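You operate a simulated robot arm through the tools that you are given. There is no shell and no other tool. Be economical: measure what you need, move in short steps, check, and stop when the job is done.

You are at the controls of a simulated robot arm. One attempt, no reset.

TASK
Put the blue pad on the top of the side bench away on the top of the probe bench. Put the manometer on the top of the side bench away on the top of the probe bench. Take the hand gauge and put it on the top of the long table. Put the cartridge that says "No 1" from the top of the side bench on the top of the rework bench and the cartridge marked "No 2" on the top of the long steel bench. Put two of the jars from the top of the long table on the top of the tray stand. Put the small bar clamp on the near end of the sample bench away on the top of the side bench. The order is free. Set down upright: jar.

It is judged by the outcome, as a careful person would: the job done as asked, and still so three seconds after it is handed in. It fails if anything else is knocked over, pushed out of place, dropped, spilled or broken.

THE ROBOT
A 6-joint arm with a two-finger parallel gripper on a trunk, on a base that drives. Base frame: it is fixed to the floor where the robot stands at the start and does not move with it; the origin is under the middle of the robot, x ahead of it, y to its left, z up; the surface under the hand at the start is at about z = 850. Units: mm, rad, N and s.
With the tool pointing down near the work surface it reaches from about 440 to 860 mm from the robot's upright axis, wherever it stands. Its first joint turns from -2.007 to 2.007 rad. Places, roughly: blue pad (5x6x3 cm) [500, 100, 900]; cartridge [500, -500, 1000]; hand gauge [500, -500, 1000]; jar [-1500, -1750, 750]; manometer [500, 0, 1000]; small bar clamp (12x32x5 cm) [-3100, -1600, 800]; top of the long steel bench [-3100, -800, 800]; top of the long table [-1200, -2100, 800]; top of the probe bench [-3100, -4200, 800]; top of the rework bench [-1200, 900, 800]; top of the side bench [600, -100, 800]; top of the tray stand [-3000, 100, 800]. Payload 4.2 kg.
The tool frame sits at the grasp point between the pads (the TCP): z along the fingers, y along the line on which they close. The tips reach 23 mm beyond it. The gripper opens to 94 mm. The fingers are 38 mm wide and 10 mm thick; the gripper's body (54 by 96 mm) begins 39 mm behind the TCP.
Orientation is told as [roll, pitch, yaw] about the base's x, y, z axes, in that order, counted from this pose: with the fingers straight down and closing along the base's y, the tool's x points along the base's -x, its y along +y and its z along -z.

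THE INTERFACE
- The arm moves only by the tool send_rows. Its argument "increments" is a list of rows, each a list of 3 entries, a list of its own where there are three numbers: the shift along the tool's x, y, z in units of 150 mm (1.0 is 150 mm), then the turn, a rotation vector about the tool's x, y, z in units of 90 degrees (1.0 is 90 degrees), then the opening in per cent of the stroke, from 0 (shut) to 100 (fully open). In form: [[[dx, dy, dz], [wx, wy, wz], fingers], ...]. A call has 1 to 10 rows; each row is the pose to reach, as a shift and turn from the pose commanded when the call began, along the tool's axes at that moment. A call with a number of a shift or a turn outside -1 to 1 is refused whole. Each row takes 0.2 s and may step no farther than 50 mm and 0.15 rad from the row before; otherwise, or with a gripper value out of range, the whole call is refused. A pose out of reach is approached as far as the arm can. The call stops where the force on the tool passes 40 N (or 10 N more than at its start, if that is more) or the arm is blocked; 0.2 s more then pass. The fingers move at their own pace (about 108 mm/s each) and stop on an object; they squeeze with about 38 N. The grip force told is the motor's: it shows also when the fingers shut on nothing. Time passes only in rows, and 0.2 s behind the last, so rows that repeat a pose let the fingers close. The reply holds the time, the measured pose of the TCP, the force on the tool along the base axes, the opening and the grip force, in the units named above and with some noise, with the torque about the TCP (base axes, N m) and any sound that the robot's microphone picked up.
- Cameras (640 x 400 px; columns grow to the right, rows downward): "scene" is now at [205.6, 210.7, 1401.4]; the picture's right is [0.30, -0.95, -0.00], its down [-0.89, -0.28, -0.36] and it looks along [0.35, 0.11, -0.93] (base axes); focal length 214 px, centre (320, 200). "wrist" rides on the gripper at [86, 16, -74] in the tool frame; the picture's right is [-0.18, 0.98, 0.00], its down [-0.58, -0.11, -0.81] and it looks along [-0.79, -0.15, 0.59] (tool axes); focal length 243 px, centre (320, 200).
- grab_frame(camera): a new picture of that camera. The clock stands still meanwhile.
- slide_trunk(by): slides the trunk up (or, below 0, down) by that many mm; the arm and the scene camera ride with it, the base frame stays. It gives what a move gives, with no picture.
- roll_base(legs): drives the robot by 1 to 6 legs, each [ahead, turn to the left] in mm and rad, along the robot's own axes; the way and the turn of a leg run together, so that a leg with both is an arc; at most 1500 mm and 3.142 rad a leg. The arm and the cameras ride along, it lands a little off, and it stops where it bumps. It gives what a move gives.
- pan_tilt(pan, tilt): turns the head with the scene camera to pan (to the left, within 1.396 rad either way) and tilt (down, from -0.506 to 1.204), counted from straight ahead of the robot. It gives what a move gives.
- measure_at(camera, pixels): for up to 12 pixels [column, row] of the newest picture of that camera ("zoom" is the newest enlarged one), the place [x, y, z] in the base frame of the surface seen there, good to about 3 mm. The clock stands still meanwhile.
- enlarge(camera, box): a new picture of the part [left, top, right, bottom] of that camera's present view, enlarged. The clock stands still meanwhile.
- sign_off(): hands the job in; it is judged then, once.

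Keep the steps short. Do not move on a guess: measure, check each grasp and each placing, and mend mistakes. In all there are 322 turns and 186 pictures (those below and enlarged ones count). Leave the gripper open and the arm clear of the work at the hand-in unless told otherwise, and finish with a single line.

The tools are called after ">>>" by a JSON object that holds its "op" and its "data". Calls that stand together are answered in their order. send_rows: Moves the arm, as the interface text tells. Its arguments: {"type":"object","properties":{"increments":{"type":"array","items":{"type":"array"}}},"required":["increments"]} The other tools are called the same way: slide_trunk (by) slides the trunk up or down; roll_base (legs) drives the base; pan_tilt (pan, tilt) turns the head that bears the scene camera; grab_frame (camera) takes a picture; measure_at (camera, pixels) gives the place of the surface under pixels of a picture; enlarge (camera, box) takes an enlarged picture of a part of a camera's view; sign_off () hands the job in.

At the start:

```text
time: 0.0
ee_pos: [562.4, -221.4, 1170.9]
orientation: [-0.001, 0.002, 0.001]
wrist_force: [0.0, 0.1, 0.7]
torque: [-0.03, 0.01, -0.02]
gripper_width: 94.1
grasp_force: 0.0
trunk travel left (down, up): [-800.0, 190.0]
robot x, y, heading: [2.4, -1.0, 0.005]
head pan, tilt: [0.304, 1.201]
```

scene: 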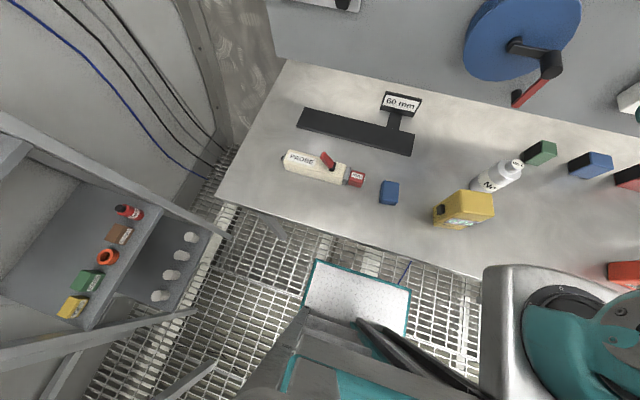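
wrist: 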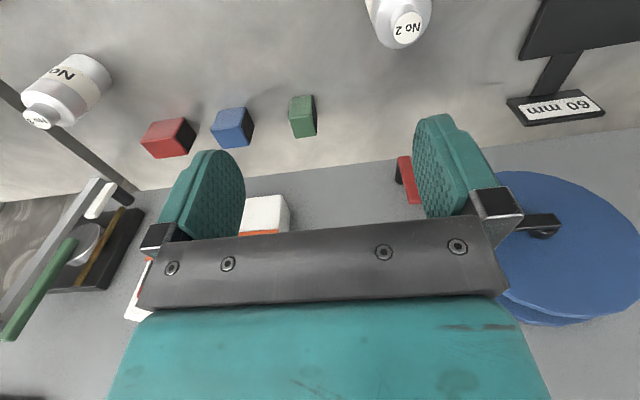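

I see the side bench with a probe/gauge, blue blocks, a yellow box and bottles. I'll look at more of the bench by panning right.

>>> {"op": "pan_tilt", "data": {"pan": 0.0, "tilt": 0.9}}

>>> {"op": "grab_frame", "data": {"camera": "scene"}}

>>> {"op": "pan_tilt", "data": {"pan": -0.7, "tilt": 0.9}}

>>> {"op": "grab_frame", "data": {"camera": "scene"}}

```text
time: 0.8
ee_pos: [561.1, -222.0, 1171.7]
orientation: [-0.001, -0.001, 0.0]
wrist_force: [-0.6, 0.5, -0.3]
torque: [0.01, -0.03, 0.01]
gripper_width: 93.9
grasp_force: 0.0
trunk travel left (down, up): [-800.0, 190.0]
robot x, y, heading: [1.1, 0.2, 0.001]
head pan, tilt: [0.0, 0.901]
```

```text
183 pictures are left
```

scene: 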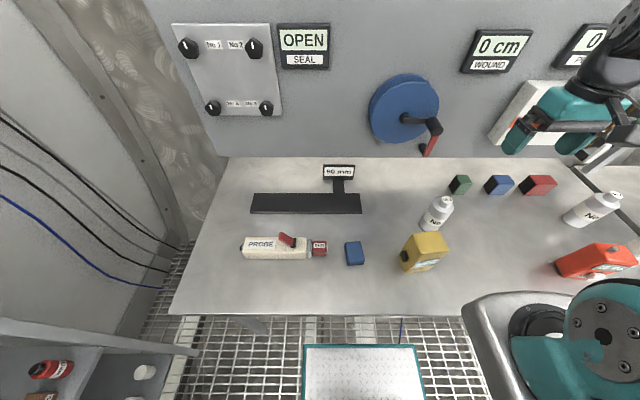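

```text
time: 1.9
ee_pos: [561.4, -222.3, 1171.2]
orientation: [0.001, 0.001, 0.0]
wrist_force: [0.1, -0.4, 0.7]
torque: [-0.02, 0.05, -0.01]
gripper_width: 94.0
grasp_force: 0.0
trunk travel left (down, up): [-800.0, 190.0]
robot x, y, heading: [1.3, 0.1, -0.001]
head pan, tilt: [-0.7, 0.901]
```

```text
182 pictures are left
```

scene: 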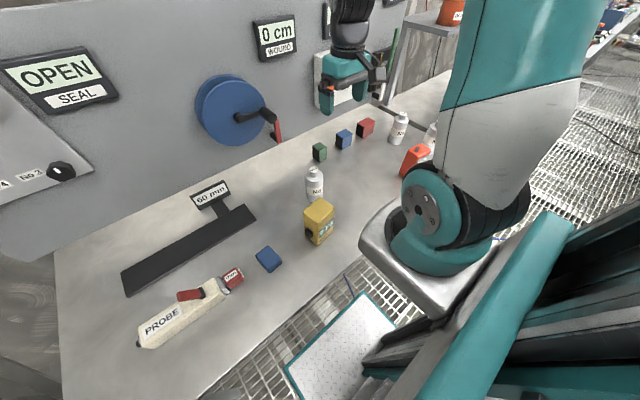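

I'll go back to pan 0 and enlarge the important parts.

>>> {"op": "pan_tilt", "data": {"pan": -0.25, "tilt": 0.8}}

>>> {"op": "enlarge", "data": {"camera": "scene", "box": [120, 130, 380, 300]}}

>>> {"op": "enlarge", "data": {"camera": "scene", "box": [340, 130, 600, 300]}}

>>> {"op": "grab_frame", "data": {"camera": "scene"}}

```text
time: 2.8
ee_pos: [560.7, -221.4, 1171.4]
orientation: [-0.001, 0.0, 0.001]
wrist_force: [0.0, -0.8, 0.1]
torque: [-0.02, 0.04, 0.0]
gripper_width: 93.9
grasp_force: 0.0
trunk travel left (down, up): [-800.0, 190.0]
robot x, y, heading: [1.9, -0.3, 0.002]
head pan, tilt: [-0.25, 0.799]
```

```text
2.35 times, centred on (250, 215) of scene
```

zoom: 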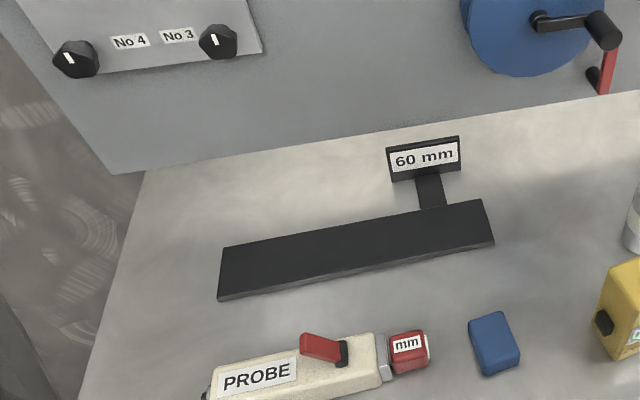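

```text
2.35 times, centred on (470, 215) of scene
```

zoom: 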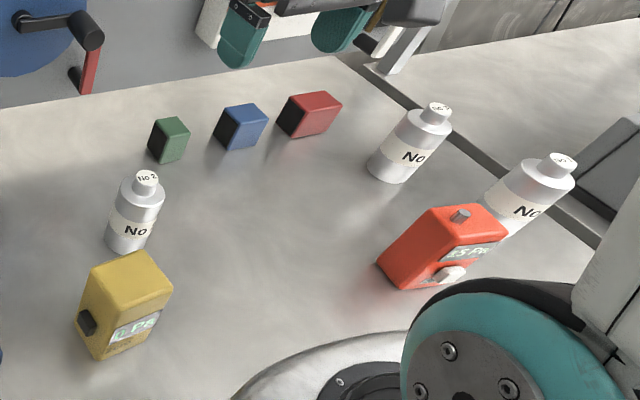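

```text
179 pictures are left
```

scene: 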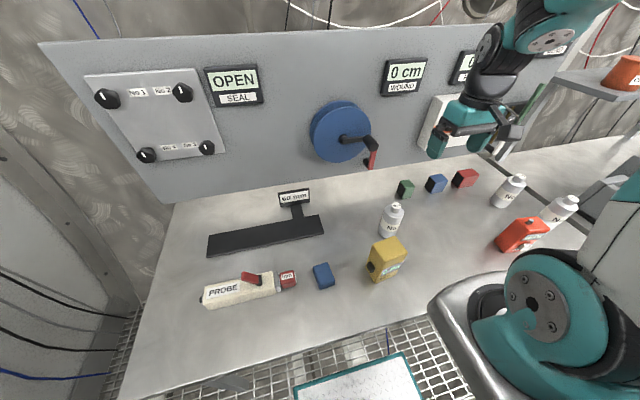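

Measuring objects in the newest scene picture.

>>> {"op": "measure_at", "data": {"camera": "scene", "pixels": [[323, 270], [387, 252], [393, 211], [509, 186], [559, 203], [525, 228], [436, 182], [240, 288], [286, 278], [350, 300], [404, 190], [467, 176]]}}

>>> {"op": "enlarge", "data": {"camera": "scene", "box": [480, 160, 600, 260]}}

>>> {"op": "enlarge", "data": {"camera": "scene", "box": [340, 190, 440, 290]}}

```text
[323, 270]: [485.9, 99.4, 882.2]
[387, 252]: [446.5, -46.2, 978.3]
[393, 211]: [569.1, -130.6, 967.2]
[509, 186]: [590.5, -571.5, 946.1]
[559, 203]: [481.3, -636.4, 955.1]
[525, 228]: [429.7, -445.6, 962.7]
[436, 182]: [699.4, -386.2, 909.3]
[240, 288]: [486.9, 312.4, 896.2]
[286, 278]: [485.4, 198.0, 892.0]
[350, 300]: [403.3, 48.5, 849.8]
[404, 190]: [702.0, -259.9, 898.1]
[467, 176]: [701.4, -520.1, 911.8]
```

```text
4.00 times, centred on (540, 210) of scene
```

zoom: 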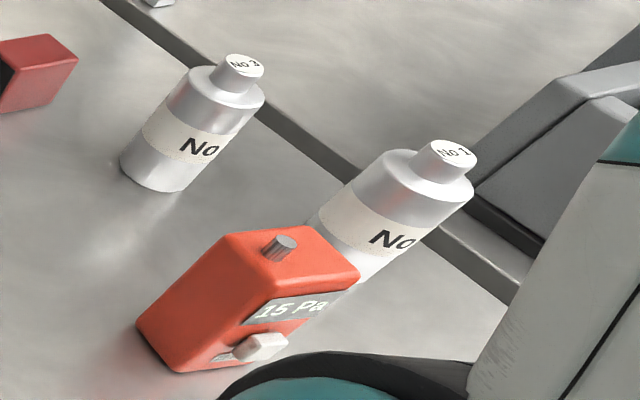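

```text
4.00 times, centred on (390, 240) of scene
```

zoom: 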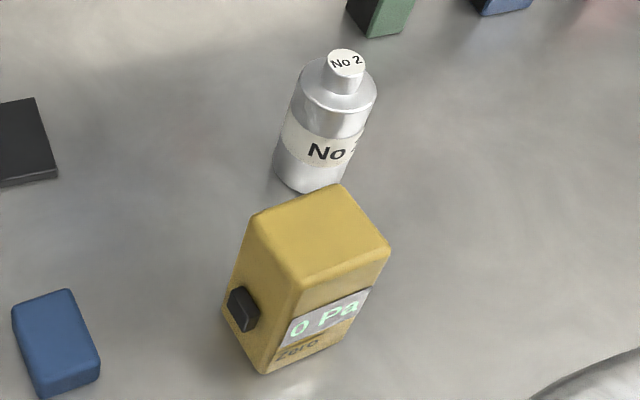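

Yellow reads "0 Pa" (manometer), orange "15 Pa" (hand gauge). Cartridges No 1, 2 and 3 are identified. I'll check whether the white plate in front belongs to the robot as a deck.

>>> {"op": "pan_tilt", "data": {"pan": 0.0, "tilt": 1.2}}

>>> {"op": "grab_frame", "data": {"camera": "scene"}}

>>> {"op": "measure_at", "data": {"camera": "scene", "pixels": [[360, 270], [320, 300], [300, 265], [420, 265], [310, 335], [410, 330], [320, 245], [500, 270]]}}

```text
time: 3.6
ee_pos: [562.0, -220.5, 1171.5]
orientation: [0.0, 0.0, -0.001]
wrist_force: [0.1, 0.1, 0.1]
torque: [0.01, 0.0, 0.0]
gripper_width: 93.8
grasp_force: 0.1
trunk travel left (down, up): [-800.0, 190.0]
robot x, y, heading: [-1.3, -0.8, -0.002]
head pan, tilt: [0.0, 1.201]
```

```text
176 pictures are left
```

scene: 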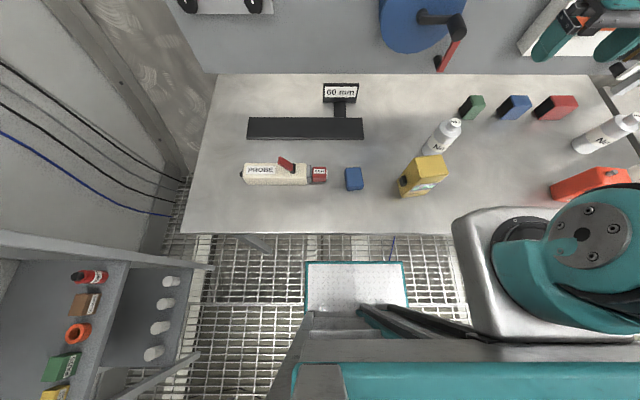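

```text
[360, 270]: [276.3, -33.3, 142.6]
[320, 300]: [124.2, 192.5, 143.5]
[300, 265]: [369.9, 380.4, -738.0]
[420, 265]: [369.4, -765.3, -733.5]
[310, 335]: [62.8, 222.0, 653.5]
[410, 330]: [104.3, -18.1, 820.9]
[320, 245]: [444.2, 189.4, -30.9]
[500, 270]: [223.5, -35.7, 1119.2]
```

The white plate is the robot's own base deck and is out of the arm's reach, so items go one at a time. I'll start with cartridge No 1. First I'll look closely at it and its neighbours.

>>> {"op": "pan_tilt", "data": {"pan": -0.6, "tilt": 0.8}}

>>> {"op": "enlarge", "data": {"camera": "scene", "box": [320, 90, 480, 230]}}

```text
time: 4.6
ee_pos: [560.9, -221.2, 1172.0]
orientation: [0.001, 0.001, 0.002]
wrist_force: [-0.6, 0.5, 1.2]
torque: [0.02, 0.02, -0.01]
gripper_width: 94.2
grasp_force: 0.0
trunk travel left (down, up): [-800.0, 190.0]
robot x, y, heading: [2.7, -0.6, -0.0]
head pan, tilt: [-0.6, 0.799]
```

```text
2.86 times, centred on (400, 160) of scene
```

zoom: 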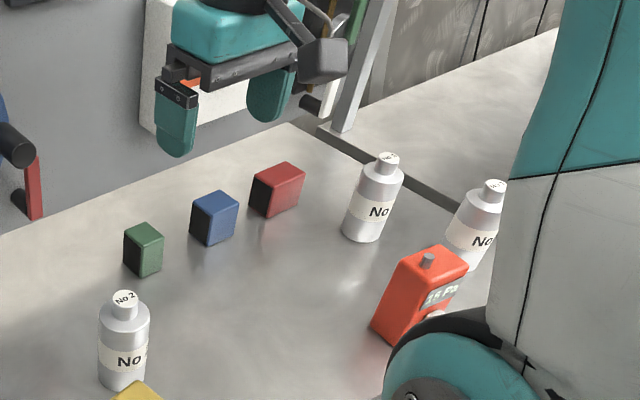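

>>> {"op": "measure_at", "data": {"camera": "zoom", "pixels": [[495, 184], [473, 208], [488, 206], [408, 250], [465, 268], [375, 325], [388, 345], [428, 258], [387, 157], [125, 296], [124, 330], [362, 238]]}}

```text
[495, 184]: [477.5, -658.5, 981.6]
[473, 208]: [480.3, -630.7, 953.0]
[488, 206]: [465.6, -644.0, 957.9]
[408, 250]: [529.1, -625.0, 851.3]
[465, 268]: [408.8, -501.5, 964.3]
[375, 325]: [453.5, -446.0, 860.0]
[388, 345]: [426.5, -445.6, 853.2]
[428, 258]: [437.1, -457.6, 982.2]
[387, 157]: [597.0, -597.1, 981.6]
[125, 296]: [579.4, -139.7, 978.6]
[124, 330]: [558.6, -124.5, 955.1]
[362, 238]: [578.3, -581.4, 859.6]
```

Cartridge No 1's cap is at about (478,-658,982), bench at 850. I'll move the gripper over it in short steps at height 1171.

>>> {"op": "send_rows", "data": {"increments": [[[0.05, -0.25, 0], [0, 0, 0], 100], [[0.1, -0.5, 0], [0, 0, 0], 100], [[0.14, -0.75, 0], [0, 0, 0], 100], [[0.19, -1, 0], [0, 0, 0], 100]]}}

>>> {"op": "send_rows", "data": {"increments": [[[0.05, -0.25, 0], [0, 0, 0], 100], [[0.1, -0.5, 0], [0, 0, 0], 100], [[0.14, -0.75, 0], [0, 0, 0], 100], [[0.19, -1, 0], [0, 0, 0], 100]]}}

>>> {"op": "send_rows", "data": {"increments": [[[0.05, -0.25, 0], [0, 0, 0], 100], [[0.1, -0.5, 0], [0, 0, 0], 100], [[0.14, -0.75, 0], [0, 0, 0], 100], [[0.17, -0.91, 0], [0, 0, 0], 100]]}}

>>> {"op": "grab_frame", "data": {"camera": "wrist"}}

```text
time: 5.6
ee_pos: [533.3, -372.0, 1171.4]
orientation: [-0.001, 0.001, 0.0]
wrist_force: [-0.7, 0.5, 0.1]
torque: [-0.03, -0.02, 0.02]
gripper_width: 93.9
grasp_force: 0.1
trunk travel left (down, up): [-800.0, 190.0]
robot x, y, heading: [-2.7, -2.3, 0.002]
head pan, tilt: [-0.6, 0.799]
```

```text
time: 6.6
ee_pos: [503.6, -521.4, 1171.9]
orientation: [0.001, 0.001, 0.001]
wrist_force: [0.0, 0.9, 0.7]
torque: [-0.01, 0.03, 0.02]
gripper_width: 94.0
grasp_force: 0.1
trunk travel left (down, up): [-800.0, 190.0]
robot x, y, heading: [-1.5, -0.7, -0.0]
head pan, tilt: [-0.6, 0.799]
```

```text
time: 7.6
ee_pos: [478.9, -658.4, 1173.1]
orientation: [0.001, -0.001, 0.0]
wrist_force: [-0.6, -0.6, 0.5]
torque: [-0.05, -0.04, 0.02]
gripper_width: 94.1
grasp_force: 0.1
trunk travel left (down, up): [-800.0, 190.0]
robot x, y, heading: [-1.7, -2.1, -0.003]
head pan, tilt: [-0.6, 0.799]
```

```text
174 pictures are left
```

wrist: 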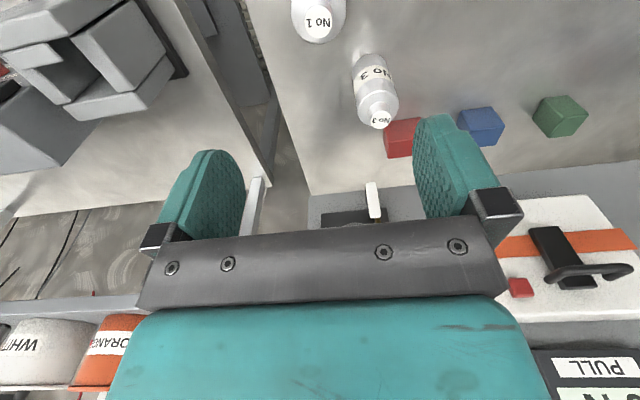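

The No 1 cap shows at (318,22) in the wrist view. I'll measure it and its neighbours.

>>> {"op": "measure_at", "data": {"camera": "wrist", "pixels": [[318, 23], [304, 22], [333, 22], [343, 12], [297, 30], [318, 41], [379, 118], [360, 90]]}}

```text
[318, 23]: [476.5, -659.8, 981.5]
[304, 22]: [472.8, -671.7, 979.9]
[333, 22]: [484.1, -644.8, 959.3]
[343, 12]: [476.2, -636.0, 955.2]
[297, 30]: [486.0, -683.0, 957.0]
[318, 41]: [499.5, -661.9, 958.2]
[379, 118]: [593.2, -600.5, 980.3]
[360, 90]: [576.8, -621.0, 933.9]
```

Centre is about (477,-659), body about 50 mm wide. Descending to z ≈ 951.

>>> {"op": "send_rows", "data": {"increments": [[[0, 0, 0.3], [0, 0, 0], 100], [[0, 0, 0.6], [0, 0, 0], 100], [[0.01, 0, 0.8], [0, 0, 0], 100], [[0.01, -0.007, 1], [0, 0, 0], 100]]}}

>>> {"op": "send_rows", "data": {"increments": [[[0, 0, 0.2], [0, 0, 0], 100], [[0, 0, 0.35], [0, 0, 0], 100], [[0, 0, 0.48], [0, 0, 0], 100]]}}

>>> {"op": "send_rows", "data": {"increments": [[[0, 0, 0], [0, 0, 0], 0], [[0, 0, 0], [0, 0, 0], 0], [[0, 0, 0], [0, 0, 0], 0], [[0, 0, 0], [0, 0, 0], 0]]}}

>>> {"op": "grab_frame", "data": {"camera": "wrist"}}

```text
time: 8.6
ee_pos: [476.5, -660.5, 1022.1]
orientation: [-0.001, 0.0, -0.001]
wrist_force: [0.2, 0.8, 0.2]
torque: [0.02, 0.02, -0.03]
gripper_width: 94.0
grasp_force: 0.1
trunk travel left (down, up): [-800.0, 190.0]
robot x, y, heading: [3.1, -0.8, 0.002]
head pan, tilt: [-0.6, 0.799]
```

```text
time: 9.4
ee_pos: [476.8, -660.1, 950.6]
orientation: [0.001, 0.0, 0.0]
wrist_force: [-0.7, 0.3, 0.6]
torque: [0.01, 0.0, -0.01]
gripper_width: 93.9
grasp_force: 0.0
trunk travel left (down, up): [-800.0, 190.0]
robot x, y, heading: [-0.6, -2.0, -0.001]
head pan, tilt: [-0.6, 0.799]
```

```text
time: 10.4
ee_pos: [477.1, -659.3, 950.6]
orientation: [0.0, -0.001, 0.0]
wrist_force: [1.0, 1.1, 1.0]
torque: [0.0, -0.05, 0.04]
gripper_width: 54.9
grasp_force: 38.4
trunk travel left (down, up): [-800.0, 190.0]
robot x, y, heading: [-1.6, -1.4, 0.001]
head pan, tilt: [-0.6, 0.799]
```

```text
173 pictures are left
```

wrist: 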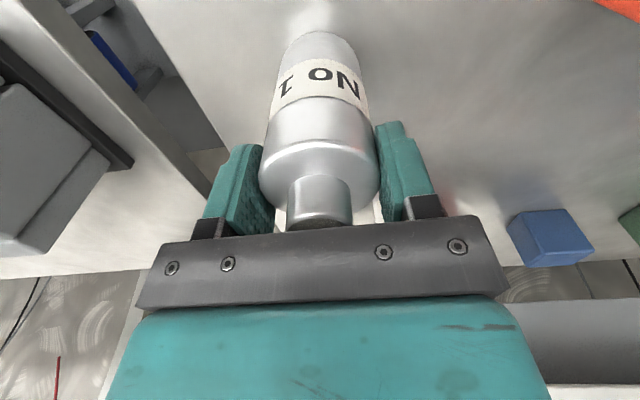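

Gripped at width 55. Lifting and bringing it back in front.

>>> {"op": "send_rows", "data": {"increments": [[[0, 0, -0.3], [0, 0, 0], 0], [[0, 0, -0.6], [0, 0, 0], 0], [[0, 0, -0.8], [0, 0, 0], 0], [[0, 0, -1], [0, 0, 0], 0]]}}

>>> {"op": "send_rows", "data": {"increments": [[[0, 0.1, -0.2], [0, 0, 0], 0], [[0, 0.3, -0.4], [0, 0, 0], 0], [[-0.05, 0.6, -0.5], [0, 0, 0], 0], [[-0.1, 0.85, -0.5], [0, 0, 0], 0], [[-0.1, 1, -0.5], [0, 0, 0], 0]]}}

>>> {"op": "send_rows", "data": {"increments": [[[0, 0.3, 0], [0, 0, 0], 0], [[0, 0.6, 0], [0, 0, 0], 0], [[0, 0.8, 0], [0, 0, 0], 0], [[0, 1, 0], [0, 0, 0], 0]]}}

>>> {"op": "send_rows", "data": {"increments": [[[0, 0.3, 0], [0, 0, 0], 0], [[0, 0.6, 0], [0, 0, 0], 0], [[0, 0.8, 0], [0, 0, 0], 0], [[0, 1, 0], [0, 0, 0], 0]]}}

>>> {"op": "send_rows", "data": {"increments": [[[0, 0.3, 0], [0, 0, 0], 0], [[0, 0.6, 0], [0, 0, 0], 0], [[0, 0.8, 0], [0, 0, 0], 0], [[0, 1, 0], [0, 0, 0], 0]]}}

>>> {"op": "pan_tilt", "data": {"pan": 1.39, "tilt": 0.5}}

>>> {"op": "grab_frame", "data": {"camera": "scene"}}

>>> {"op": "pan_tilt", "data": {"pan": -1.39, "tilt": 0.5}}

>>> {"op": "grab_frame", "data": {"camera": "scene"}}

```text
time: 11.4
ee_pos: [477.0, -660.1, 1101.1]
orientation: [0.0, 0.002, 0.0]
wrist_force: [-0.7, -0.5, -3.5]
torque: [0.04, 0.0, 0.01]
gripper_width: 55.0
grasp_force: 37.9
trunk travel left (down, up): [-800.0, 190.0]
robot x, y, heading: [-0.1, 2.0, 0.003]
head pan, tilt: [-0.6, 0.799]
```

```text
time: 12.6
ee_pos: [494.5, -508.2, 1175.1]
orientation: [0.0, 0.002, 0.001]
wrist_force: [0.2, -0.5, -4.2]
torque: [-0.01, -0.01, 0.0]
gripper_width: 55.1
grasp_force: 37.6
trunk travel left (down, up): [-800.0, 190.0]
robot x, y, heading: [0.5, 0.7, 0.001]
head pan, tilt: [-0.6, 0.799]
```

```text
time: 13.6
ee_pos: [493.3, -358.6, 1174.9]
orientation: [0.0, 0.001, -0.002]
wrist_force: [0.4, -0.3, -3.2]
torque: [0.01, -0.01, 0.01]
gripper_width: 54.8
grasp_force: 38.0
trunk travel left (down, up): [-800.0, 190.0]
robot x, y, heading: [0.2, -0.7, 0.003]
head pan, tilt: [-0.6, 0.799]
```

```text
time: 14.6
ee_pos: [492.1, -209.8, 1175.9]
orientation: [0.0, 0.001, 0.0]
wrist_force: [0.0, -0.3, -3.7]
torque: [0.03, 0.03, -0.03]
gripper_width: 55.1
grasp_force: 37.9
trunk travel left (down, up): [-800.0, 190.0]
robot x, y, heading: [-2.3, 0.9, 0.002]
head pan, tilt: [-0.6, 0.799]
```

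```text
time: 15.6
ee_pos: [492.2, -59.2, 1175.0]
orientation: [-0.001, 0.002, -0.002]
wrist_force: [-0.4, -1.8, -3.4]
torque: [0.0, -0.03, -0.01]
gripper_width: 54.9
grasp_force: 38.2
trunk travel left (down, up): [-800.0, 190.0]
robot x, y, heading: [-2.3, 1.2, 0.002]
head pan, tilt: [-0.6, 0.799]
```

```text
time: 17.6
ee_pos: [492.3, -58.4, 1175.5]
orientation: [0.001, -0.001, -0.002]
wrist_force: [-0.9, 0.6, -3.8]
torque: [0.04, 0.0, 0.0]
gripper_width: 54.9
grasp_force: 38.0
trunk travel left (down, up): [-800.0, 190.0]
robot x, y, heading: [0.9, 4.2, -0.002]
head pan, tilt: [1.389, 0.499]
```

```text
172 pictures are left
```

scene: 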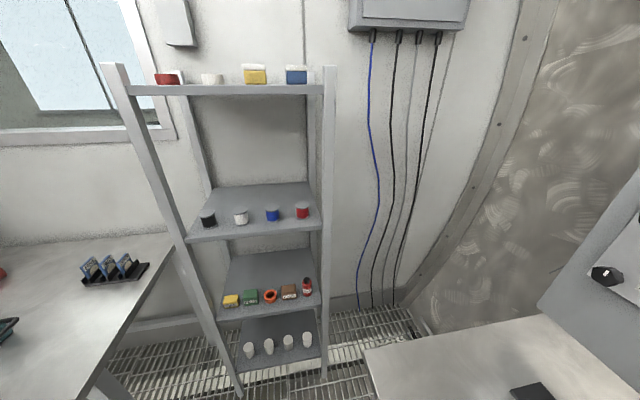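

```text
time: 20.0
ee_pos: [491.1, -59.9, 1173.6]
orientation: [-0.002, -0.001, 0.0]
wrist_force: [-0.3, -0.1, -3.9]
torque: [-0.01, 0.02, 0.0]
gripper_width: 54.9
grasp_force: 37.5
trunk travel left (down, up): [-800.0, 190.0]
robot x, y, heading: [2.1, -1.4, 0.001]
head pan, tilt: [-1.389, 0.499]
```

```text
171 pictures are left
```

scene: 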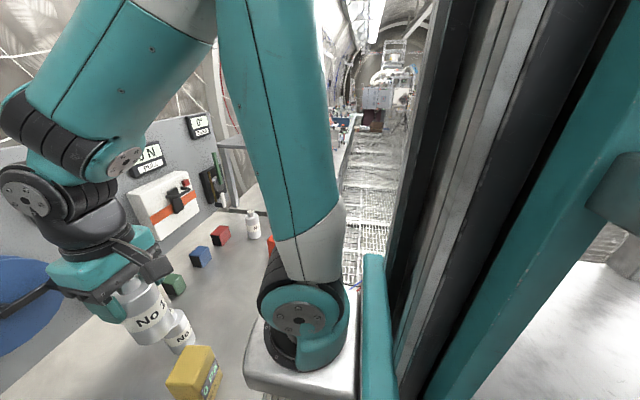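

Before driving I'll measure the surroundings: the table at the lower right, then the left view.

>>> {"op": "measure_at", "data": {"camera": "scene", "pixels": [[590, 320], [555, 300], [500, 320], [610, 262], [370, 245], [360, 150]]}}

>>> {"op": "pan_tilt", "data": {"pan": 1.39, "tilt": 0.8}}

>>> {"op": "grab_frame", "data": {"camera": "scene"}}

```text
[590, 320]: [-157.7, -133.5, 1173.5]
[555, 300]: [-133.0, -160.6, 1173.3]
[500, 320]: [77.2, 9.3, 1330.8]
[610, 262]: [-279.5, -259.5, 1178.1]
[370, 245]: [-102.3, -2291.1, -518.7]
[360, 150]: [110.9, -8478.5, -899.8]
```

```text
time: 22.5
ee_pos: [491.4, -60.1, 1175.5]
orientation: [0.0, 0.0, 0.001]
wrist_force: [-0.5, 0.8, -3.1]
torque: [0.02, 0.02, 0.0]
gripper_width: 54.7
grasp_force: 38.1
trunk travel left (down, up): [-800.0, 190.0]
robot x, y, heading: [-3.4, -0.2, 0.003]
head pan, tilt: [1.389, 0.799]
```

```text
170 pictures are left
```

scene: 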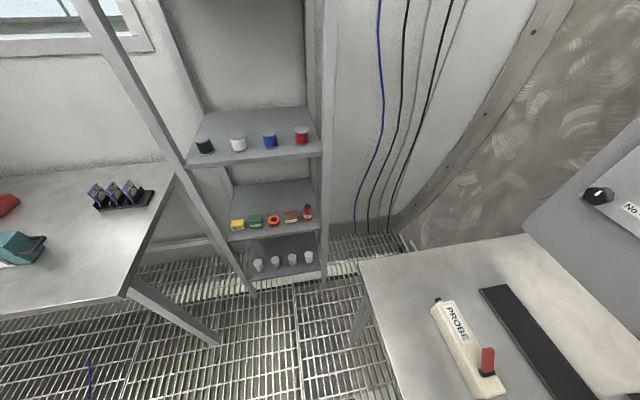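

>>> {"op": "measure_at", "data": {"camera": "scene", "pixels": [[170, 165], [130, 285], [20, 310], [60, 230], [118, 200], [30, 255], [8, 205], [215, 340], [250, 290], [325, 250], [275, 220], [100, 240]]}}

```text
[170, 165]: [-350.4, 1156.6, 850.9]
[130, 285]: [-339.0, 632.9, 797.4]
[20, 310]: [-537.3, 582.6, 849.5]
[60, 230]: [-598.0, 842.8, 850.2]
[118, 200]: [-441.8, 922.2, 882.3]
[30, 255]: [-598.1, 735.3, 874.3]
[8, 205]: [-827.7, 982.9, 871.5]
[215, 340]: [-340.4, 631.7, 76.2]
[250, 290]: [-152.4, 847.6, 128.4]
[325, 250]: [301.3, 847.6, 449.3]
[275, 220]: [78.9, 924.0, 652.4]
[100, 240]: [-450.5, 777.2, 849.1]
```

The rework bench's front edge is at y≈580, its right end at x≈-340, and its top at z 850. I'll back up 500 mm and turn left to face it.

>>> {"op": "roll_base", "data": {"legs": [[-480, 0]]}}

>>> {"op": "roll_base", "data": {"legs": [[0, 1.571]]}}

>>> {"op": "pan_tilt", "data": {"pan": 0.2, "tilt": 0.7}}

>>> {"op": "grab_frame", "data": {"camera": "scene"}}

```text
time: 25.3
ee_pos: [14.3, -61.1, 1175.2]
orientation: [0.0, -0.001, -0.006]
wrist_force: [0.1, -0.2, -3.3]
torque: [0.02, 0.01, 0.01]
gripper_width: 54.7
grasp_force: 37.5
trunk travel left (down, up): [-800.0, 190.0]
robot x, y, heading: [-475.6, -0.5, -0.007]
head pan, tilt: [1.389, 0.799]
```

```text
time: 29.5
ee_pos: [-402.6, 491.4, 1175.1]
orientation: [0.001, 0.0, 1.543]
wrist_force: [0.0, -0.2, -3.8]
torque: [0.01, -0.02, 0.02]
gripper_width: 54.5
grasp_force: 38.3
trunk travel left (down, up): [-800.0, 190.0]
robot x, y, heading: [-475.5, 2.4, 1.545]
head pan, tilt: [1.389, 0.799]
```

```text
time: 30.9
ee_pos: [-402.6, 491.8, 1174.5]
orientation: [0.0, 0.001, 1.543]
wrist_force: [-0.2, -0.2, -3.7]
torque: [-0.01, -0.01, 0.0]
gripper_width: 54.7
grasp_force: 38.1
trunk travel left (down, up): [-800.0, 190.0]
robot x, y, heading: [-475.1, 2.4, 1.542]
head pan, tilt: [0.201, 0.7]
```

```text
169 pictures are left
```

scene: 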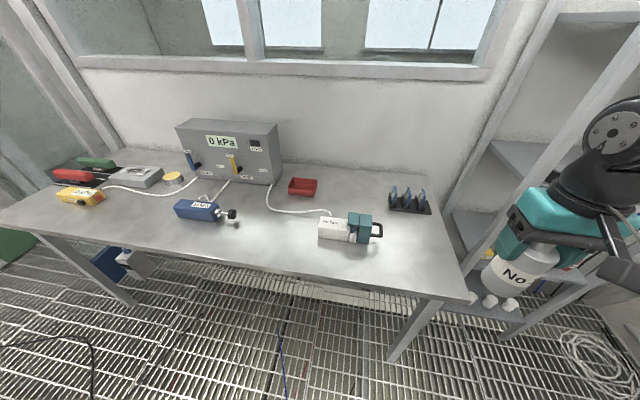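

Measuring free spots on the bench near the right front.

>>> {"op": "measure_at", "data": {"camera": "scene", "pixels": [[410, 245], [430, 265], [440, 285], [370, 235], [408, 205], [365, 190], [455, 270], [285, 245], [350, 260]]}}

```text
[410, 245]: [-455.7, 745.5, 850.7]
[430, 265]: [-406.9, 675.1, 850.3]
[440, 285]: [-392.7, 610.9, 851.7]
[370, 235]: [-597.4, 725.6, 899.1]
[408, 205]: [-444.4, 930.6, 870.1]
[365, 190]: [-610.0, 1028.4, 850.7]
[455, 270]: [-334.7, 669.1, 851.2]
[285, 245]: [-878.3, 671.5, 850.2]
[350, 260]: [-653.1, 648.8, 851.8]
```

Target spot (-420,720), well clear of the tools. I'll move out over it, then down.

>>> {"op": "send_rows", "data": {"increments": [[[-0.26, 0.03, 0], [0, 0, 0], 0], [[-0.52, 0.05, 0], [0, 0, 0], 0], [[-0.76, 0.08, 0], [0, 0, 0], 0]]}}

>>> {"op": "send_rows", "data": {"increments": [[[-0.26, 0.03, 0], [0, 0, 0], 0], [[-0.52, 0.05, 0.1], [0, 0, 0], 0], [[-0.76, 0.08, 0.3], [0, 0, 0], 0], [[-0.76, 0.08, 0.6], [0, 0, 0], 0]]}}

>>> {"op": "send_rows", "data": {"increments": [[[0, 0, 0.25], [0, 0, 0], 0], [[0, 0, 0.5], [0, 0, 0], 0], [[0, 0, 0.72], [0, 0, 0], 0], [[0, 0, 0.82], [0, 0, 0], 0]]}}

```text
time: 31.7
ee_pos: [-412.7, 607.2, 1176.2]
orientation: [-0.002, 0.0, 1.543]
wrist_force: [0.7, 0.3, -3.2]
torque: [0.0, 0.03, 0.01]
gripper_width: 54.6
grasp_force: 38.2
trunk travel left (down, up): [-800.0, 190.0]
robot x, y, heading: [-474.9, 0.4, 1.542]
head pan, tilt: [0.201, 0.7]
```

```text
time: 32.7
ee_pos: [-417.8, 722.6, 1085.4]
orientation: [0.002, 0.0, 1.545]
wrist_force: [0.5, 0.0, -3.8]
torque: [0.04, -0.03, -0.01]
gripper_width: 54.6
grasp_force: 38.4
trunk travel left (down, up): [-800.0, 190.0]
robot x, y, heading: [-472.8, -0.8, 1.544]
head pan, tilt: [0.201, 0.7]
```

```text
time: 33.7
ee_pos: [-420.5, 722.9, 963.4]
orientation: [0.001, 0.001, 1.542]
wrist_force: [1.2, -0.3, -3.6]
torque: [0.01, -0.01, 0.01]
gripper_width: 54.5
grasp_force: 38.6
trunk travel left (down, up): [-800.0, 190.0]
robot x, y, heading: [-474.0, 2.2, 1.544]
head pan, tilt: [0.201, 0.7]
```

Down in small steps until contact.

>>> {"op": "send_rows", "data": {"increments": [[[0, 0, 0.04], [0, 0, 0], 0], [[0, 0, 0.06], [0, 0, 0], 0], [[0, 0, 0.075], [0, 0, 0], 0], [[0, 0, 0.085], [0, 0, 0], 0]]}}

```text
time: 34.7
ee_pos: [-420.7, 721.0, 949.5]
orientation: [0.0, -0.001, 1.542]
wrist_force: [0.2, 0.4, -3.8]
torque: [0.01, -0.04, -0.05]
gripper_width: 54.6
grasp_force: 38.1
trunk travel left (down, up): [-800.0, 190.0]
robot x, y, heading: [-473.8, 1.4, 1.548]
head pan, tilt: [0.201, 0.7]
```

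>>> {"op": "send_rows", "data": {"increments": [[[0, 0, 0.007], [0, 0, 0], 0], [[0, 0, 0.014], [0, 0, 0], 0]]}}

```text
time: 35.3
ee_pos: [-419.3, 720.3, 949.9]
orientation: [0.0, 0.0, 1.545]
wrist_force: [-4.0, -1.7, 14.2]
torque: [-0.51, 0.03, -0.02]
gripper_width: 54.6
grasp_force: 37.7
trunk travel left (down, up): [-800.0, 190.0]
robot x, y, heading: [-476.1, 2.0, 1.542]
head pan, tilt: [0.201, 0.7]
```

Contact (14 N up). I'll back off slightly, open, and rise.

>>> {"op": "send_rows", "data": {"increments": [[[0, 0, -0.008], [0, 0, 0], 0], [[0, 0, -0.008], [0, 0, 0], 30], [[0, 0, -0.008], [0, 0, 0], 100], [[0, 0, -0.008], [0, 0, 0], 100], [[0, 0, -0.008], [0, 0, 0], 100]]}}

>>> {"op": "send_rows", "data": {"increments": [[[0, 0, -0.2], [0, 0, 0], 100], [[0, 0, -0.5], [0, 0, 0], 100], [[0, 0, -0.8], [0, 0, 0], 100], [[0, 0, -1], [0, 0, 0], 100]]}}

>>> {"op": "send_rows", "data": {"increments": [[[0.3, 0, -0.1], [0, 0, 0], 100], [[0.5, 0, -0.3], [0, 0, 0], 100], [[0.8, 0, -0.4], [0, 0, 0], 100], [[1, 0, -0.47], [0, 0, 0], 100]]}}

>>> {"op": "grab_frame", "data": {"camera": "scene"}}

```text
time: 36.5
ee_pos: [-420.0, 719.5, 949.0]
orientation: [0.001, 0.0, 1.544]
wrist_force: [0.6, -1.0, 0.3]
torque: [0.01, 0.02, 0.05]
gripper_width: 94.0
grasp_force: 0.1
trunk travel left (down, up): [-800.0, 190.0]
robot x, y, heading: [-477.1, 3.0, 1.54]
head pan, tilt: [0.201, 0.7]
```

```text
time: 37.5
ee_pos: [-421.5, 720.9, 1098.1]
orientation: [-0.002, 0.003, 1.542]
wrist_force: [-0.2, 0.5, -0.5]
torque: [-0.04, 0.02, 0.0]
gripper_width: 94.0
grasp_force: 0.1
trunk travel left (down, up): [-800.0, 190.0]
robot x, y, heading: [-473.8, 1.1, 1.535]
head pan, tilt: [0.201, 0.7]
```

```text
time: 38.5
ee_pos: [-426.1, 570.6, 1170.9]
orientation: [0.0, -0.001, 1.542]
wrist_force: [0.3, 0.0, -0.5]
torque: [-0.05, 0.02, -0.03]
gripper_width: 94.0
grasp_force: 0.0
trunk travel left (down, up): [-800.0, 190.0]
robot x, y, heading: [-477.0, 3.0, 1.547]
head pan, tilt: [0.201, 0.7]
```

```text
168 pictures are left
```

scene: 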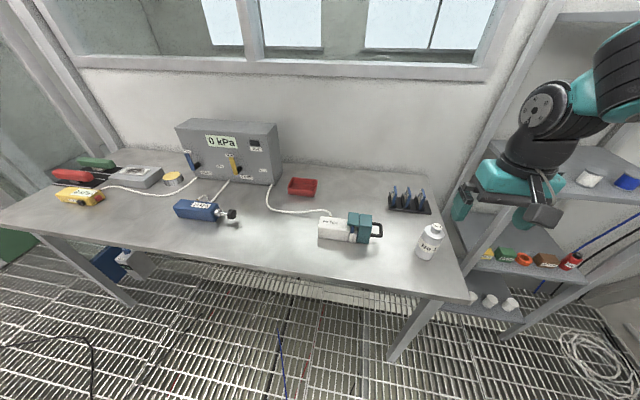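

Cartridge No 1 stands upright on the rework bench. Back to the side bench for No 2.

>>> {"op": "roll_base", "data": {"legs": [[0, -1.543]]}}

>>> {"op": "roll_base", "data": {"legs": [[475, 0]]}}

>>> {"op": "pan_tilt", "data": {"pan": -0.4, "tilt": 0.8}}

>>> {"op": "grab_frame", "data": {"camera": "scene"}}

>>> {"op": "grab_frame", "data": {"camera": "wrist"}}

```text
time: 42.5
ee_pos: [96.0, -11.5, 1171.7]
orientation: [0.0, 0.001, 0.039]
wrist_force: [0.7, 0.3, 0.1]
torque: [-0.01, 0.0, -0.02]
gripper_width: 93.8
grasp_force: 0.0
trunk travel left (down, up): [-800.0, 190.0]
robot x, y, heading: [-475.5, 2.1, 0.039]
head pan, tilt: [0.201, 0.7]
```

```text
time: 45.4
ee_pos: [574.3, 7.9, 1171.1]
orientation: [-0.001, -0.001, 0.039]
wrist_force: [-1.1, 0.0, 0.4]
torque: [0.02, 0.02, 0.01]
gripper_width: 94.1
grasp_force: 0.1
trunk travel left (down, up): [-800.0, 190.0]
robot x, y, heading: [8.5, 19.1, 0.042]
head pan, tilt: [0.201, 0.7]
```

```text
time: 46.4
ee_pos: [573.8, 8.9, 1171.2]
orientation: [0.001, 0.0, 0.041]
wrist_force: [0.2, 0.4, 0.0]
torque: [0.0, -0.02, -0.03]
gripper_width: 94.2
grasp_force: 0.1
trunk travel left (down, up): [-800.0, 190.0]
robot x, y, heading: [4.5, 23.2, 0.041]
head pan, tilt: [-0.4, 0.799]
```

```text
167 pictures are left
```

scene: 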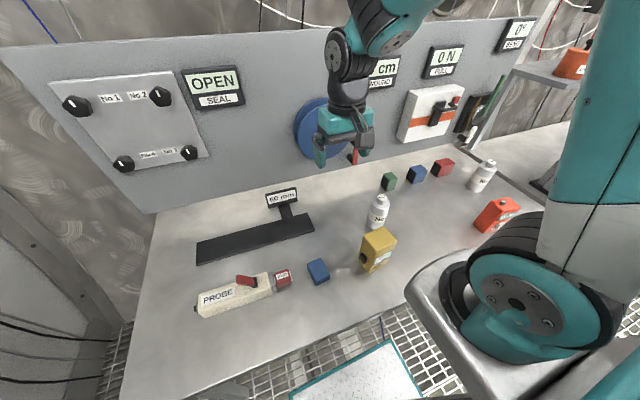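

```text
166 pictures are left
```

wrist: 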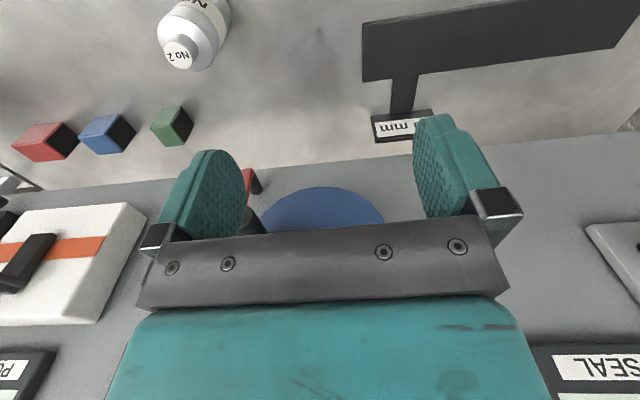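

>>> {"op": "measure_at", "data": {"camera": "wrist", "pixels": [[178, 57], [172, 55], [184, 57], [178, 64], [230, 20], [192, 72], [158, 40]]}}

>>> {"op": "measure_at", "data": {"camera": "scene", "pixels": [[381, 198], [372, 240], [388, 238], [385, 255]]}}

```text
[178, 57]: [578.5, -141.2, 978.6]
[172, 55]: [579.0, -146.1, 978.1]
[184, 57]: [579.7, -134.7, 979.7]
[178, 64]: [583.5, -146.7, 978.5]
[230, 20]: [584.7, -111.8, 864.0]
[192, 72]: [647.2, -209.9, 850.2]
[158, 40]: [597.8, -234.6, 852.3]
```

```text
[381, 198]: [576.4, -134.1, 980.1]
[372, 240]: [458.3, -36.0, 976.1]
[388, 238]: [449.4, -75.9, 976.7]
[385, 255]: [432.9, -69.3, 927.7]
```

No 2's cap centre is at (578,-140). I'll move over it.

>>> {"op": "send_rows", "data": {"increments": [[[0, -0.3, 0], [0, 0, 0], 100], [[0, -0.6, 0], [0, 0, 0], 100], [[0, -0.8, 0], [0, 0, 0], 100], [[0.007, -0.993, 0], [0, 0, 0], 100]]}}

>>> {"op": "send_rows", "data": {"increments": [[[0, 0, 0.3], [0, 0, 0], 100], [[0, 0, 0.5], [0, 0, 0], 100], [[0, 0, 0.7], [0, 0, 0], 100]]}}

>>> {"op": "grab_frame", "data": {"camera": "wrist"}}

```text
time: 47.4
ee_pos: [577.7, -141.1, 1170.8]
orientation: [0.0, 0.0, 0.039]
wrist_force: [0.0, 0.2, 0.1]
torque: [0.02, 0.0, 0.0]
gripper_width: 94.0
grasp_force: 0.2
trunk travel left (down, up): [-800.0, 190.0]
robot x, y, heading: [0.9, 22.3, 0.04]
head pan, tilt: [-0.4, 0.799]
```

```text
time: 48.2
ee_pos: [578.8, -140.5, 1065.4]
orientation: [0.0, 0.0, 0.039]
wrist_force: [-0.3, 1.2, 0.1]
torque: [0.0, 0.0, -0.02]
gripper_width: 93.9
grasp_force: 0.0
trunk travel left (down, up): [-800.0, 190.0]
robot x, y, heading: [4.1, 20.4, 0.04]
head pan, tilt: [-0.4, 0.799]
```

```text
165 pictures are left
```

wrist: 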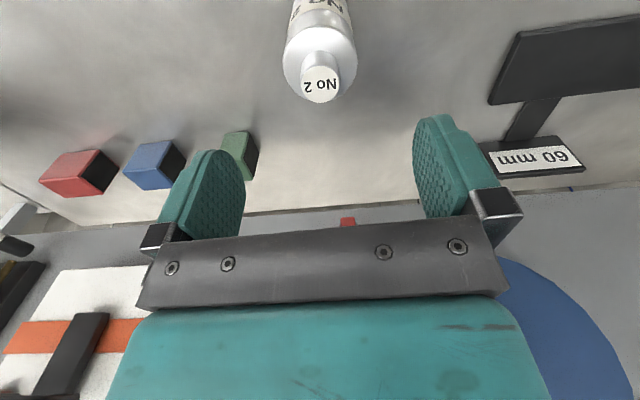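

Aligned (cap centred between the fingers). Descending to 950 and gripping.

>>> {"op": "send_rows", "data": {"increments": [[[0, 0, 0.3], [0, 0, 0], 100], [[0, 0, 0.55], [0, 0, 0], 100], [[0, 0, 0.77], [0, 0, 0], 100]]}}

>>> {"op": "send_rows", "data": {"increments": [[[0, 0, 0], [0, 0, 0], 0], [[0, 0, 0], [0, 0, 0], 0], [[0, 0, 0], [0, 0, 0], 0], [[0, 0, 0], [0, 0, 0], 0]]}}

>>> {"op": "send_rows", "data": {"increments": [[[0, 0, -0.3], [0, 0, 0], 0], [[0, 0, -0.6], [0, 0, 0], 0], [[0, 0, -0.8], [0, 0, 0], 0], [[0, 0, -1], [0, 0, 0], 0]]}}

>>> {"op": "send_rows", "data": {"increments": [[[0.3, 0.1, -0.2], [0, 0, 0], 0], [[0.5, 0.3, -0.4], [0, 0, 0], 0], [[0.6, 0.6, -0.5], [0, 0, 0], 0], [[0.6, 0.85, -0.5], [0, 0, 0], 0]]}}

```text
time: 49.0
ee_pos: [578.0, -138.3, 952.7]
orientation: [0.001, -0.002, 0.038]
wrist_force: [-0.2, -0.4, 0.4]
torque: [0.0, 0.03, 0.03]
gripper_width: 94.3
grasp_force: 0.1
trunk travel left (down, up): [-800.0, 190.0]
robot x, y, heading: [2.1, 19.2, 0.041]
head pan, tilt: [-0.4, 0.799]
```

```text
time: 50.0
ee_pos: [579.2, -137.4, 952.1]
orientation: [0.001, -0.002, 0.04]
wrist_force: [0.3, 0.9, 0.1]
torque: [-0.04, 0.01, -0.01]
gripper_width: 55.3
grasp_force: 37.9
trunk travel left (down, up): [-800.0, 190.0]
robot x, y, heading: [1.8, 19.0, 0.041]
head pan, tilt: [-0.4, 0.799]
```

```text
time: 51.0
ee_pos: [579.1, -138.7, 1098.2]
orientation: [-0.001, -0.001, 0.042]
wrist_force: [-0.2, 0.2, -5.1]
torque: [0.0, 0.0, 0.02]
gripper_width: 55.4
grasp_force: 37.8
trunk travel left (down, up): [-800.0, 190.0]
robot x, y, heading: [2.6, 19.0, 0.039]
head pan, tilt: [-0.4, 0.799]
```

```text
refused: row 1 steps farther than a row can; nothing moved
```

>>> {"op": "send_rows", "data": {"increments": [[[0.2, 0.1, -0.2], [0, 0, 0], 0], [[0.3, 0.3, -0.4], [0, 0, 0], 0], [[0.5, 0.5, -0.5], [0, 0, 0], 0], [[0.6, 0.75, -0.5], [0, 0, 0], 0]]}}

>>> {"op": "roll_base", "data": {"legs": [[-480, 0]]}}

>>> {"op": "roll_base", "data": {"legs": [[0, 3.1]]}}

>>> {"op": "pan_tilt", "data": {"pan": 0.0, "tilt": 0.35}}

>>> {"op": "grab_frame", "data": {"camera": "scene"}}

>>> {"op": "pan_tilt", "data": {"pan": 1.0, "tilt": 0.35}}

>>> {"op": "grab_frame", "data": {"camera": "scene"}}

```text
time: 52.0
ee_pos: [484.9, -31.9, 1176.1]
orientation: [-0.001, -0.002, 0.039]
wrist_force: [0.7, -0.4, -3.1]
torque: [0.0, -0.02, -0.02]
gripper_width: 55.4
grasp_force: 38.4
trunk travel left (down, up): [-800.0, 190.0]
robot x, y, heading: [3.9, 16.0, 0.041]
head pan, tilt: [-0.4, 0.799]
```

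```text
time: 54.8
ee_pos: [9.2, -52.8, 1175.8]
orientation: [-0.001, -0.001, 0.032]
wrist_force: [0.1, 0.2, -4.6]
torque: [-0.01, 0.0, -0.04]
gripper_width: 55.2
grasp_force: 37.8
trunk travel left (down, up): [-800.0, 190.0]
robot x, y, heading: [-470.9, 4.5, 0.034]
head pan, tilt: [-0.4, 0.799]
```

```text
time: 62.4
ee_pos: [-945.3, 99.6, 1177.4]
orientation: [0.0, 0.0, 3.086]
wrist_force: [-0.5, 0.1, -3.2]
torque: [-0.01, -0.01, 0.01]
gripper_width: 55.6
grasp_force: 37.6
trunk travel left (down, up): [-800.0, 190.0]
robot x, y, heading: [-473.1, 3.3, 3.085]
head pan, tilt: [-0.4, 0.799]
```

```text
time: 63.3
ee_pos: [-945.0, 98.2, 1177.6]
orientation: [-0.001, 0.0, 3.088]
wrist_force: [0.6, -0.2, -3.6]
torque: [0.0, 0.03, 0.01]
gripper_width: 55.3
grasp_force: 37.9
trunk travel left (down, up): [-800.0, 190.0]
robot x, y, heading: [-469.1, 3.2, 3.082]
head pan, tilt: [0.0, 0.351]
```

```text
164 pictures are left
```

scene: 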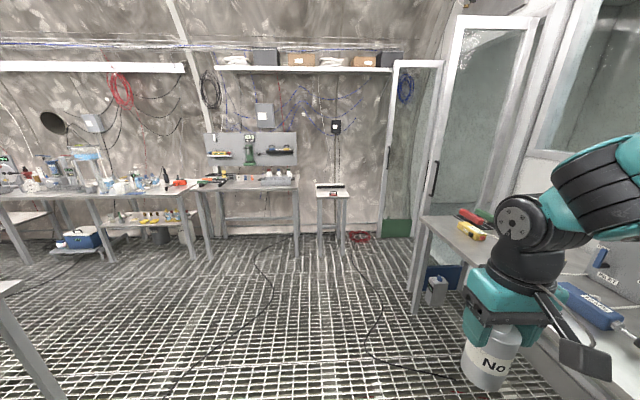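

```text
time: 64.5
ee_pos: [-946.3, 99.0, 1176.5]
orientation: [0.0, -0.001, 3.088]
wrist_force: [-0.6, 0.0, -4.6]
torque: [0.05, -0.02, 0.0]
gripper_width: 55.3
grasp_force: 37.9
trunk travel left (down, up): [-800.0, 190.0]
robot x, y, heading: [-469.1, 3.3, 3.091]
head pan, tilt: [1.0, 0.351]
```

```text
163 pictures are left
```

scene: 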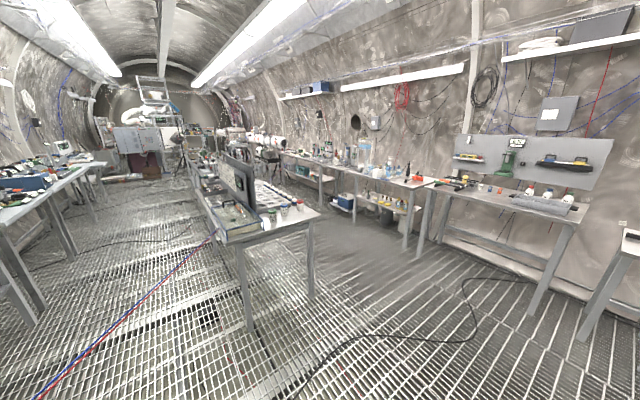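

I see the central long table, the far-wall benches and the tray stand. Measuring key corners.

>>> {"op": "measure_at", "data": {"camera": "scene", "pixels": [[238, 240], [318, 214], [298, 208], [275, 195], [575, 222], [445, 188], [500, 205], [432, 184], [380, 182], [625, 240], [540, 200], [470, 183]]}}

>>> {"op": "enlarge", "data": {"camera": "scene", "box": [400, 120, 640, 270]}}

>>> {"op": "enlarge", "data": {"camera": "scene", "box": [180, 130, 440, 270]}}

```text
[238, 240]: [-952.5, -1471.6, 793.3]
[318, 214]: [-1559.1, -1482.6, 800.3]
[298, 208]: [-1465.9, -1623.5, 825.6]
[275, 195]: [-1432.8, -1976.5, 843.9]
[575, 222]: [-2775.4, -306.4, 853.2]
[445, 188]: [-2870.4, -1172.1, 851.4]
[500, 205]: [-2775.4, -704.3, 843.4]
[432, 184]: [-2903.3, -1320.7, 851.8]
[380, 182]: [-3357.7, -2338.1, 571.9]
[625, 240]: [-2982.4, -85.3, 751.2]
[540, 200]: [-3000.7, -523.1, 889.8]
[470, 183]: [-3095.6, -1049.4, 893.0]
```

```text
2.67 times, centred on (520, 195) of scene
```

zoom: 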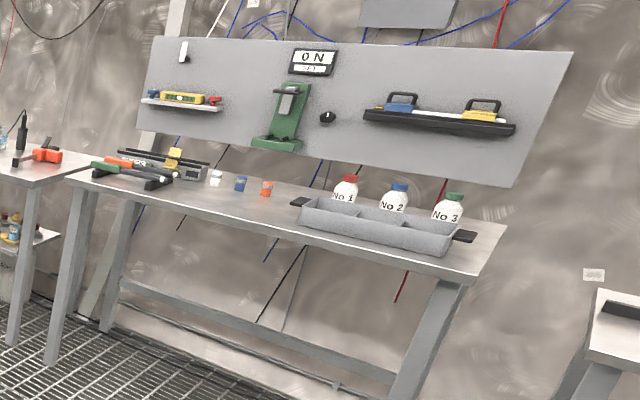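

```text
2.46 times, centred on (310, 200) of scene
```

zoom: 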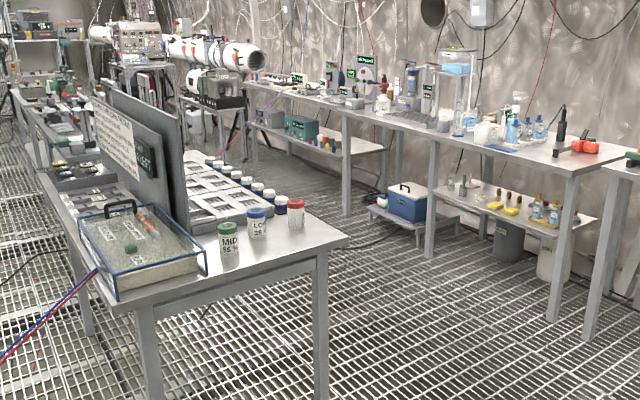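

The steel bench's front edge is at x≈-2775, y from -1200 to -300. I'll drive to about (-2400,-700), facing it.

>>> {"op": "roll_base", "data": {"legs": [[0, 0.4], [1030, 0], [1000, 0]]}}

>>> {"op": "roll_base", "data": {"legs": [[0, -0.35]]}}

>>> {"op": "pan_tilt", "data": {"pan": 0.0, "tilt": 0.75}}

>>> {"op": "grab_frame", "data": {"camera": "scene"}}

```text
time: 75.7
ee_pos: [-2823.8, -752.4, 1176.5]
orientation: [-0.001, -0.001, -2.802]
wrist_force: [-0.6, -0.1, -3.3]
torque: [-0.03, 0.0, -0.01]
gripper_width: 55.3
grasp_force: 37.8
trunk travel left (down, up): [-800.0, 190.0]
robot x, y, heading: [-2350.6, -661.6, -2.803]
head pan, tilt: [1.0, 0.351]
```

```text
time: 77.2
ee_pos: [-2827.6, -584.8, 1176.3]
orientation: [-0.001, 0.0, 3.129]
wrist_force: [-0.4, 0.5, -4.0]
torque: [-0.01, -0.03, 0.0]
gripper_width: 55.1
grasp_force: 37.5
trunk travel left (down, up): [-800.0, 190.0]
robot x, y, heading: [-2353.4, -654.1, 3.13]
head pan, tilt: [1.0, 0.351]
```

```text
time: 78.4
ee_pos: [-2827.5, -584.1, 1176.3]
orientation: [0.001, -0.001, 3.129]
wrist_force: [0.5, -0.1, -3.8]
torque: [0.0, -0.01, 0.0]
gripper_width: 55.3
grasp_force: 38.4
trunk travel left (down, up): [-800.0, 190.0]
robot x, y, heading: [-2352.2, -660.3, 3.129]
head pan, tilt: [0.0, 0.75]
```

```text
160 pictures are left
```

scene: 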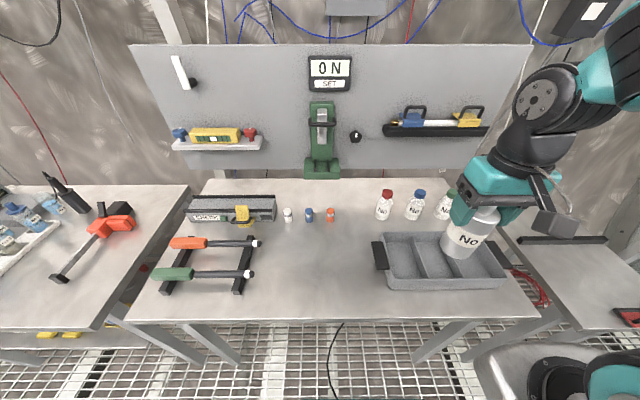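

The middle of the bench, around pixel (315,262), is bare. I'll measure it, plus the orange bar clamp on the bench to the left.

>>> {"op": "measure_at", "data": {"camera": "scene", "pixels": [[315, 262], [320, 300], [255, 272], [378, 262], [330, 218], [60, 278], [118, 218], [90, 245], [65, 195], [150, 200], [110, 290], [128, 225]]}}

```text
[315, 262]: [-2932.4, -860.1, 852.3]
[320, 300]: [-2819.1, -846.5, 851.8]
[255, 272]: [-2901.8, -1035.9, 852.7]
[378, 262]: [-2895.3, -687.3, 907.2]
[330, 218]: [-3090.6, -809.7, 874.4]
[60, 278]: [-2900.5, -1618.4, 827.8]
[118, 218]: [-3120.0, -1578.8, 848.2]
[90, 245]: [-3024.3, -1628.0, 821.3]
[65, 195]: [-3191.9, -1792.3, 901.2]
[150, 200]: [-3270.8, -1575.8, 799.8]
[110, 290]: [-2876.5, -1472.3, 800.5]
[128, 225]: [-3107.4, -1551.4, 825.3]
```

Target (-2910,-855). Moving over in two steps, then down.

>>> {"op": "send_rows", "data": {"increments": [[[-0.08, 0.26, 0], [0, 0, 0], 0], [[-0.16, 0.5, 0], [0, 0, 0], 0], [[-0.24, 0.75, 0], [0, 0, 0], 0], [[-0.27, 0.91, 0], [0, 0, 0], 0]]}}

>>> {"op": "send_rows", "data": {"increments": [[[-0.08, 0.26, 0], [0, 0, 0], 0], [[-0.16, 0.5, 0], [0, 0, 0], 0], [[-0.24, 0.75, 0.1], [0, 0, 0], 0], [[-0.26, 0.9, 0.3], [0, 0, 0], 0], [[-0.26, 0.9, 0.6], [0, 0, 0], 0]]}}

>>> {"op": "send_rows", "data": {"increments": [[[0, 0, 0.25], [0, 0, 0], 0], [[0, 0, 0.5], [0, 0, 0], 0], [[0, 0, 0.7], [0, 0, 0], 0], [[0, 0, 0.79], [0, 0, 0], 0]]}}

```text
time: 79.4
ee_pos: [-2869.5, -718.4, 1175.6]
orientation: [-0.001, 0.0, 3.129]
wrist_force: [0.7, -0.7, -4.2]
torque: [-0.04, -0.03, 0.02]
gripper_width: 55.4
grasp_force: 38.7
trunk travel left (down, up): [-800.0, 190.0]
robot x, y, heading: [-2346.1, -658.2, 3.131]
head pan, tilt: [0.0, 0.75]
```

```text
time: 80.6
ee_pos: [-2908.6, -854.2, 1085.6]
orientation: [0.002, 0.001, 3.13]
wrist_force: [-0.4, 0.8, -2.7]
torque: [0.0, 0.03, -0.02]
gripper_width: 55.2
grasp_force: 38.4
trunk travel left (down, up): [-800.0, 190.0]
robot x, y, heading: [-2350.1, -662.6, 3.13]
head pan, tilt: [0.0, 0.75]
```

```text
time: 81.6
ee_pos: [-2910.3, -853.1, 968.1]
orientation: [0.001, -0.001, 3.129]
wrist_force: [-0.4, -0.3, -3.9]
torque: [-0.03, 0.02, -0.01]
gripper_width: 55.2
grasp_force: 37.6
trunk travel left (down, up): [-800.0, 190.0]
robot x, y, heading: [-2347.9, -661.3, 3.127]
head pan, tilt: [0.0, 0.75]
```

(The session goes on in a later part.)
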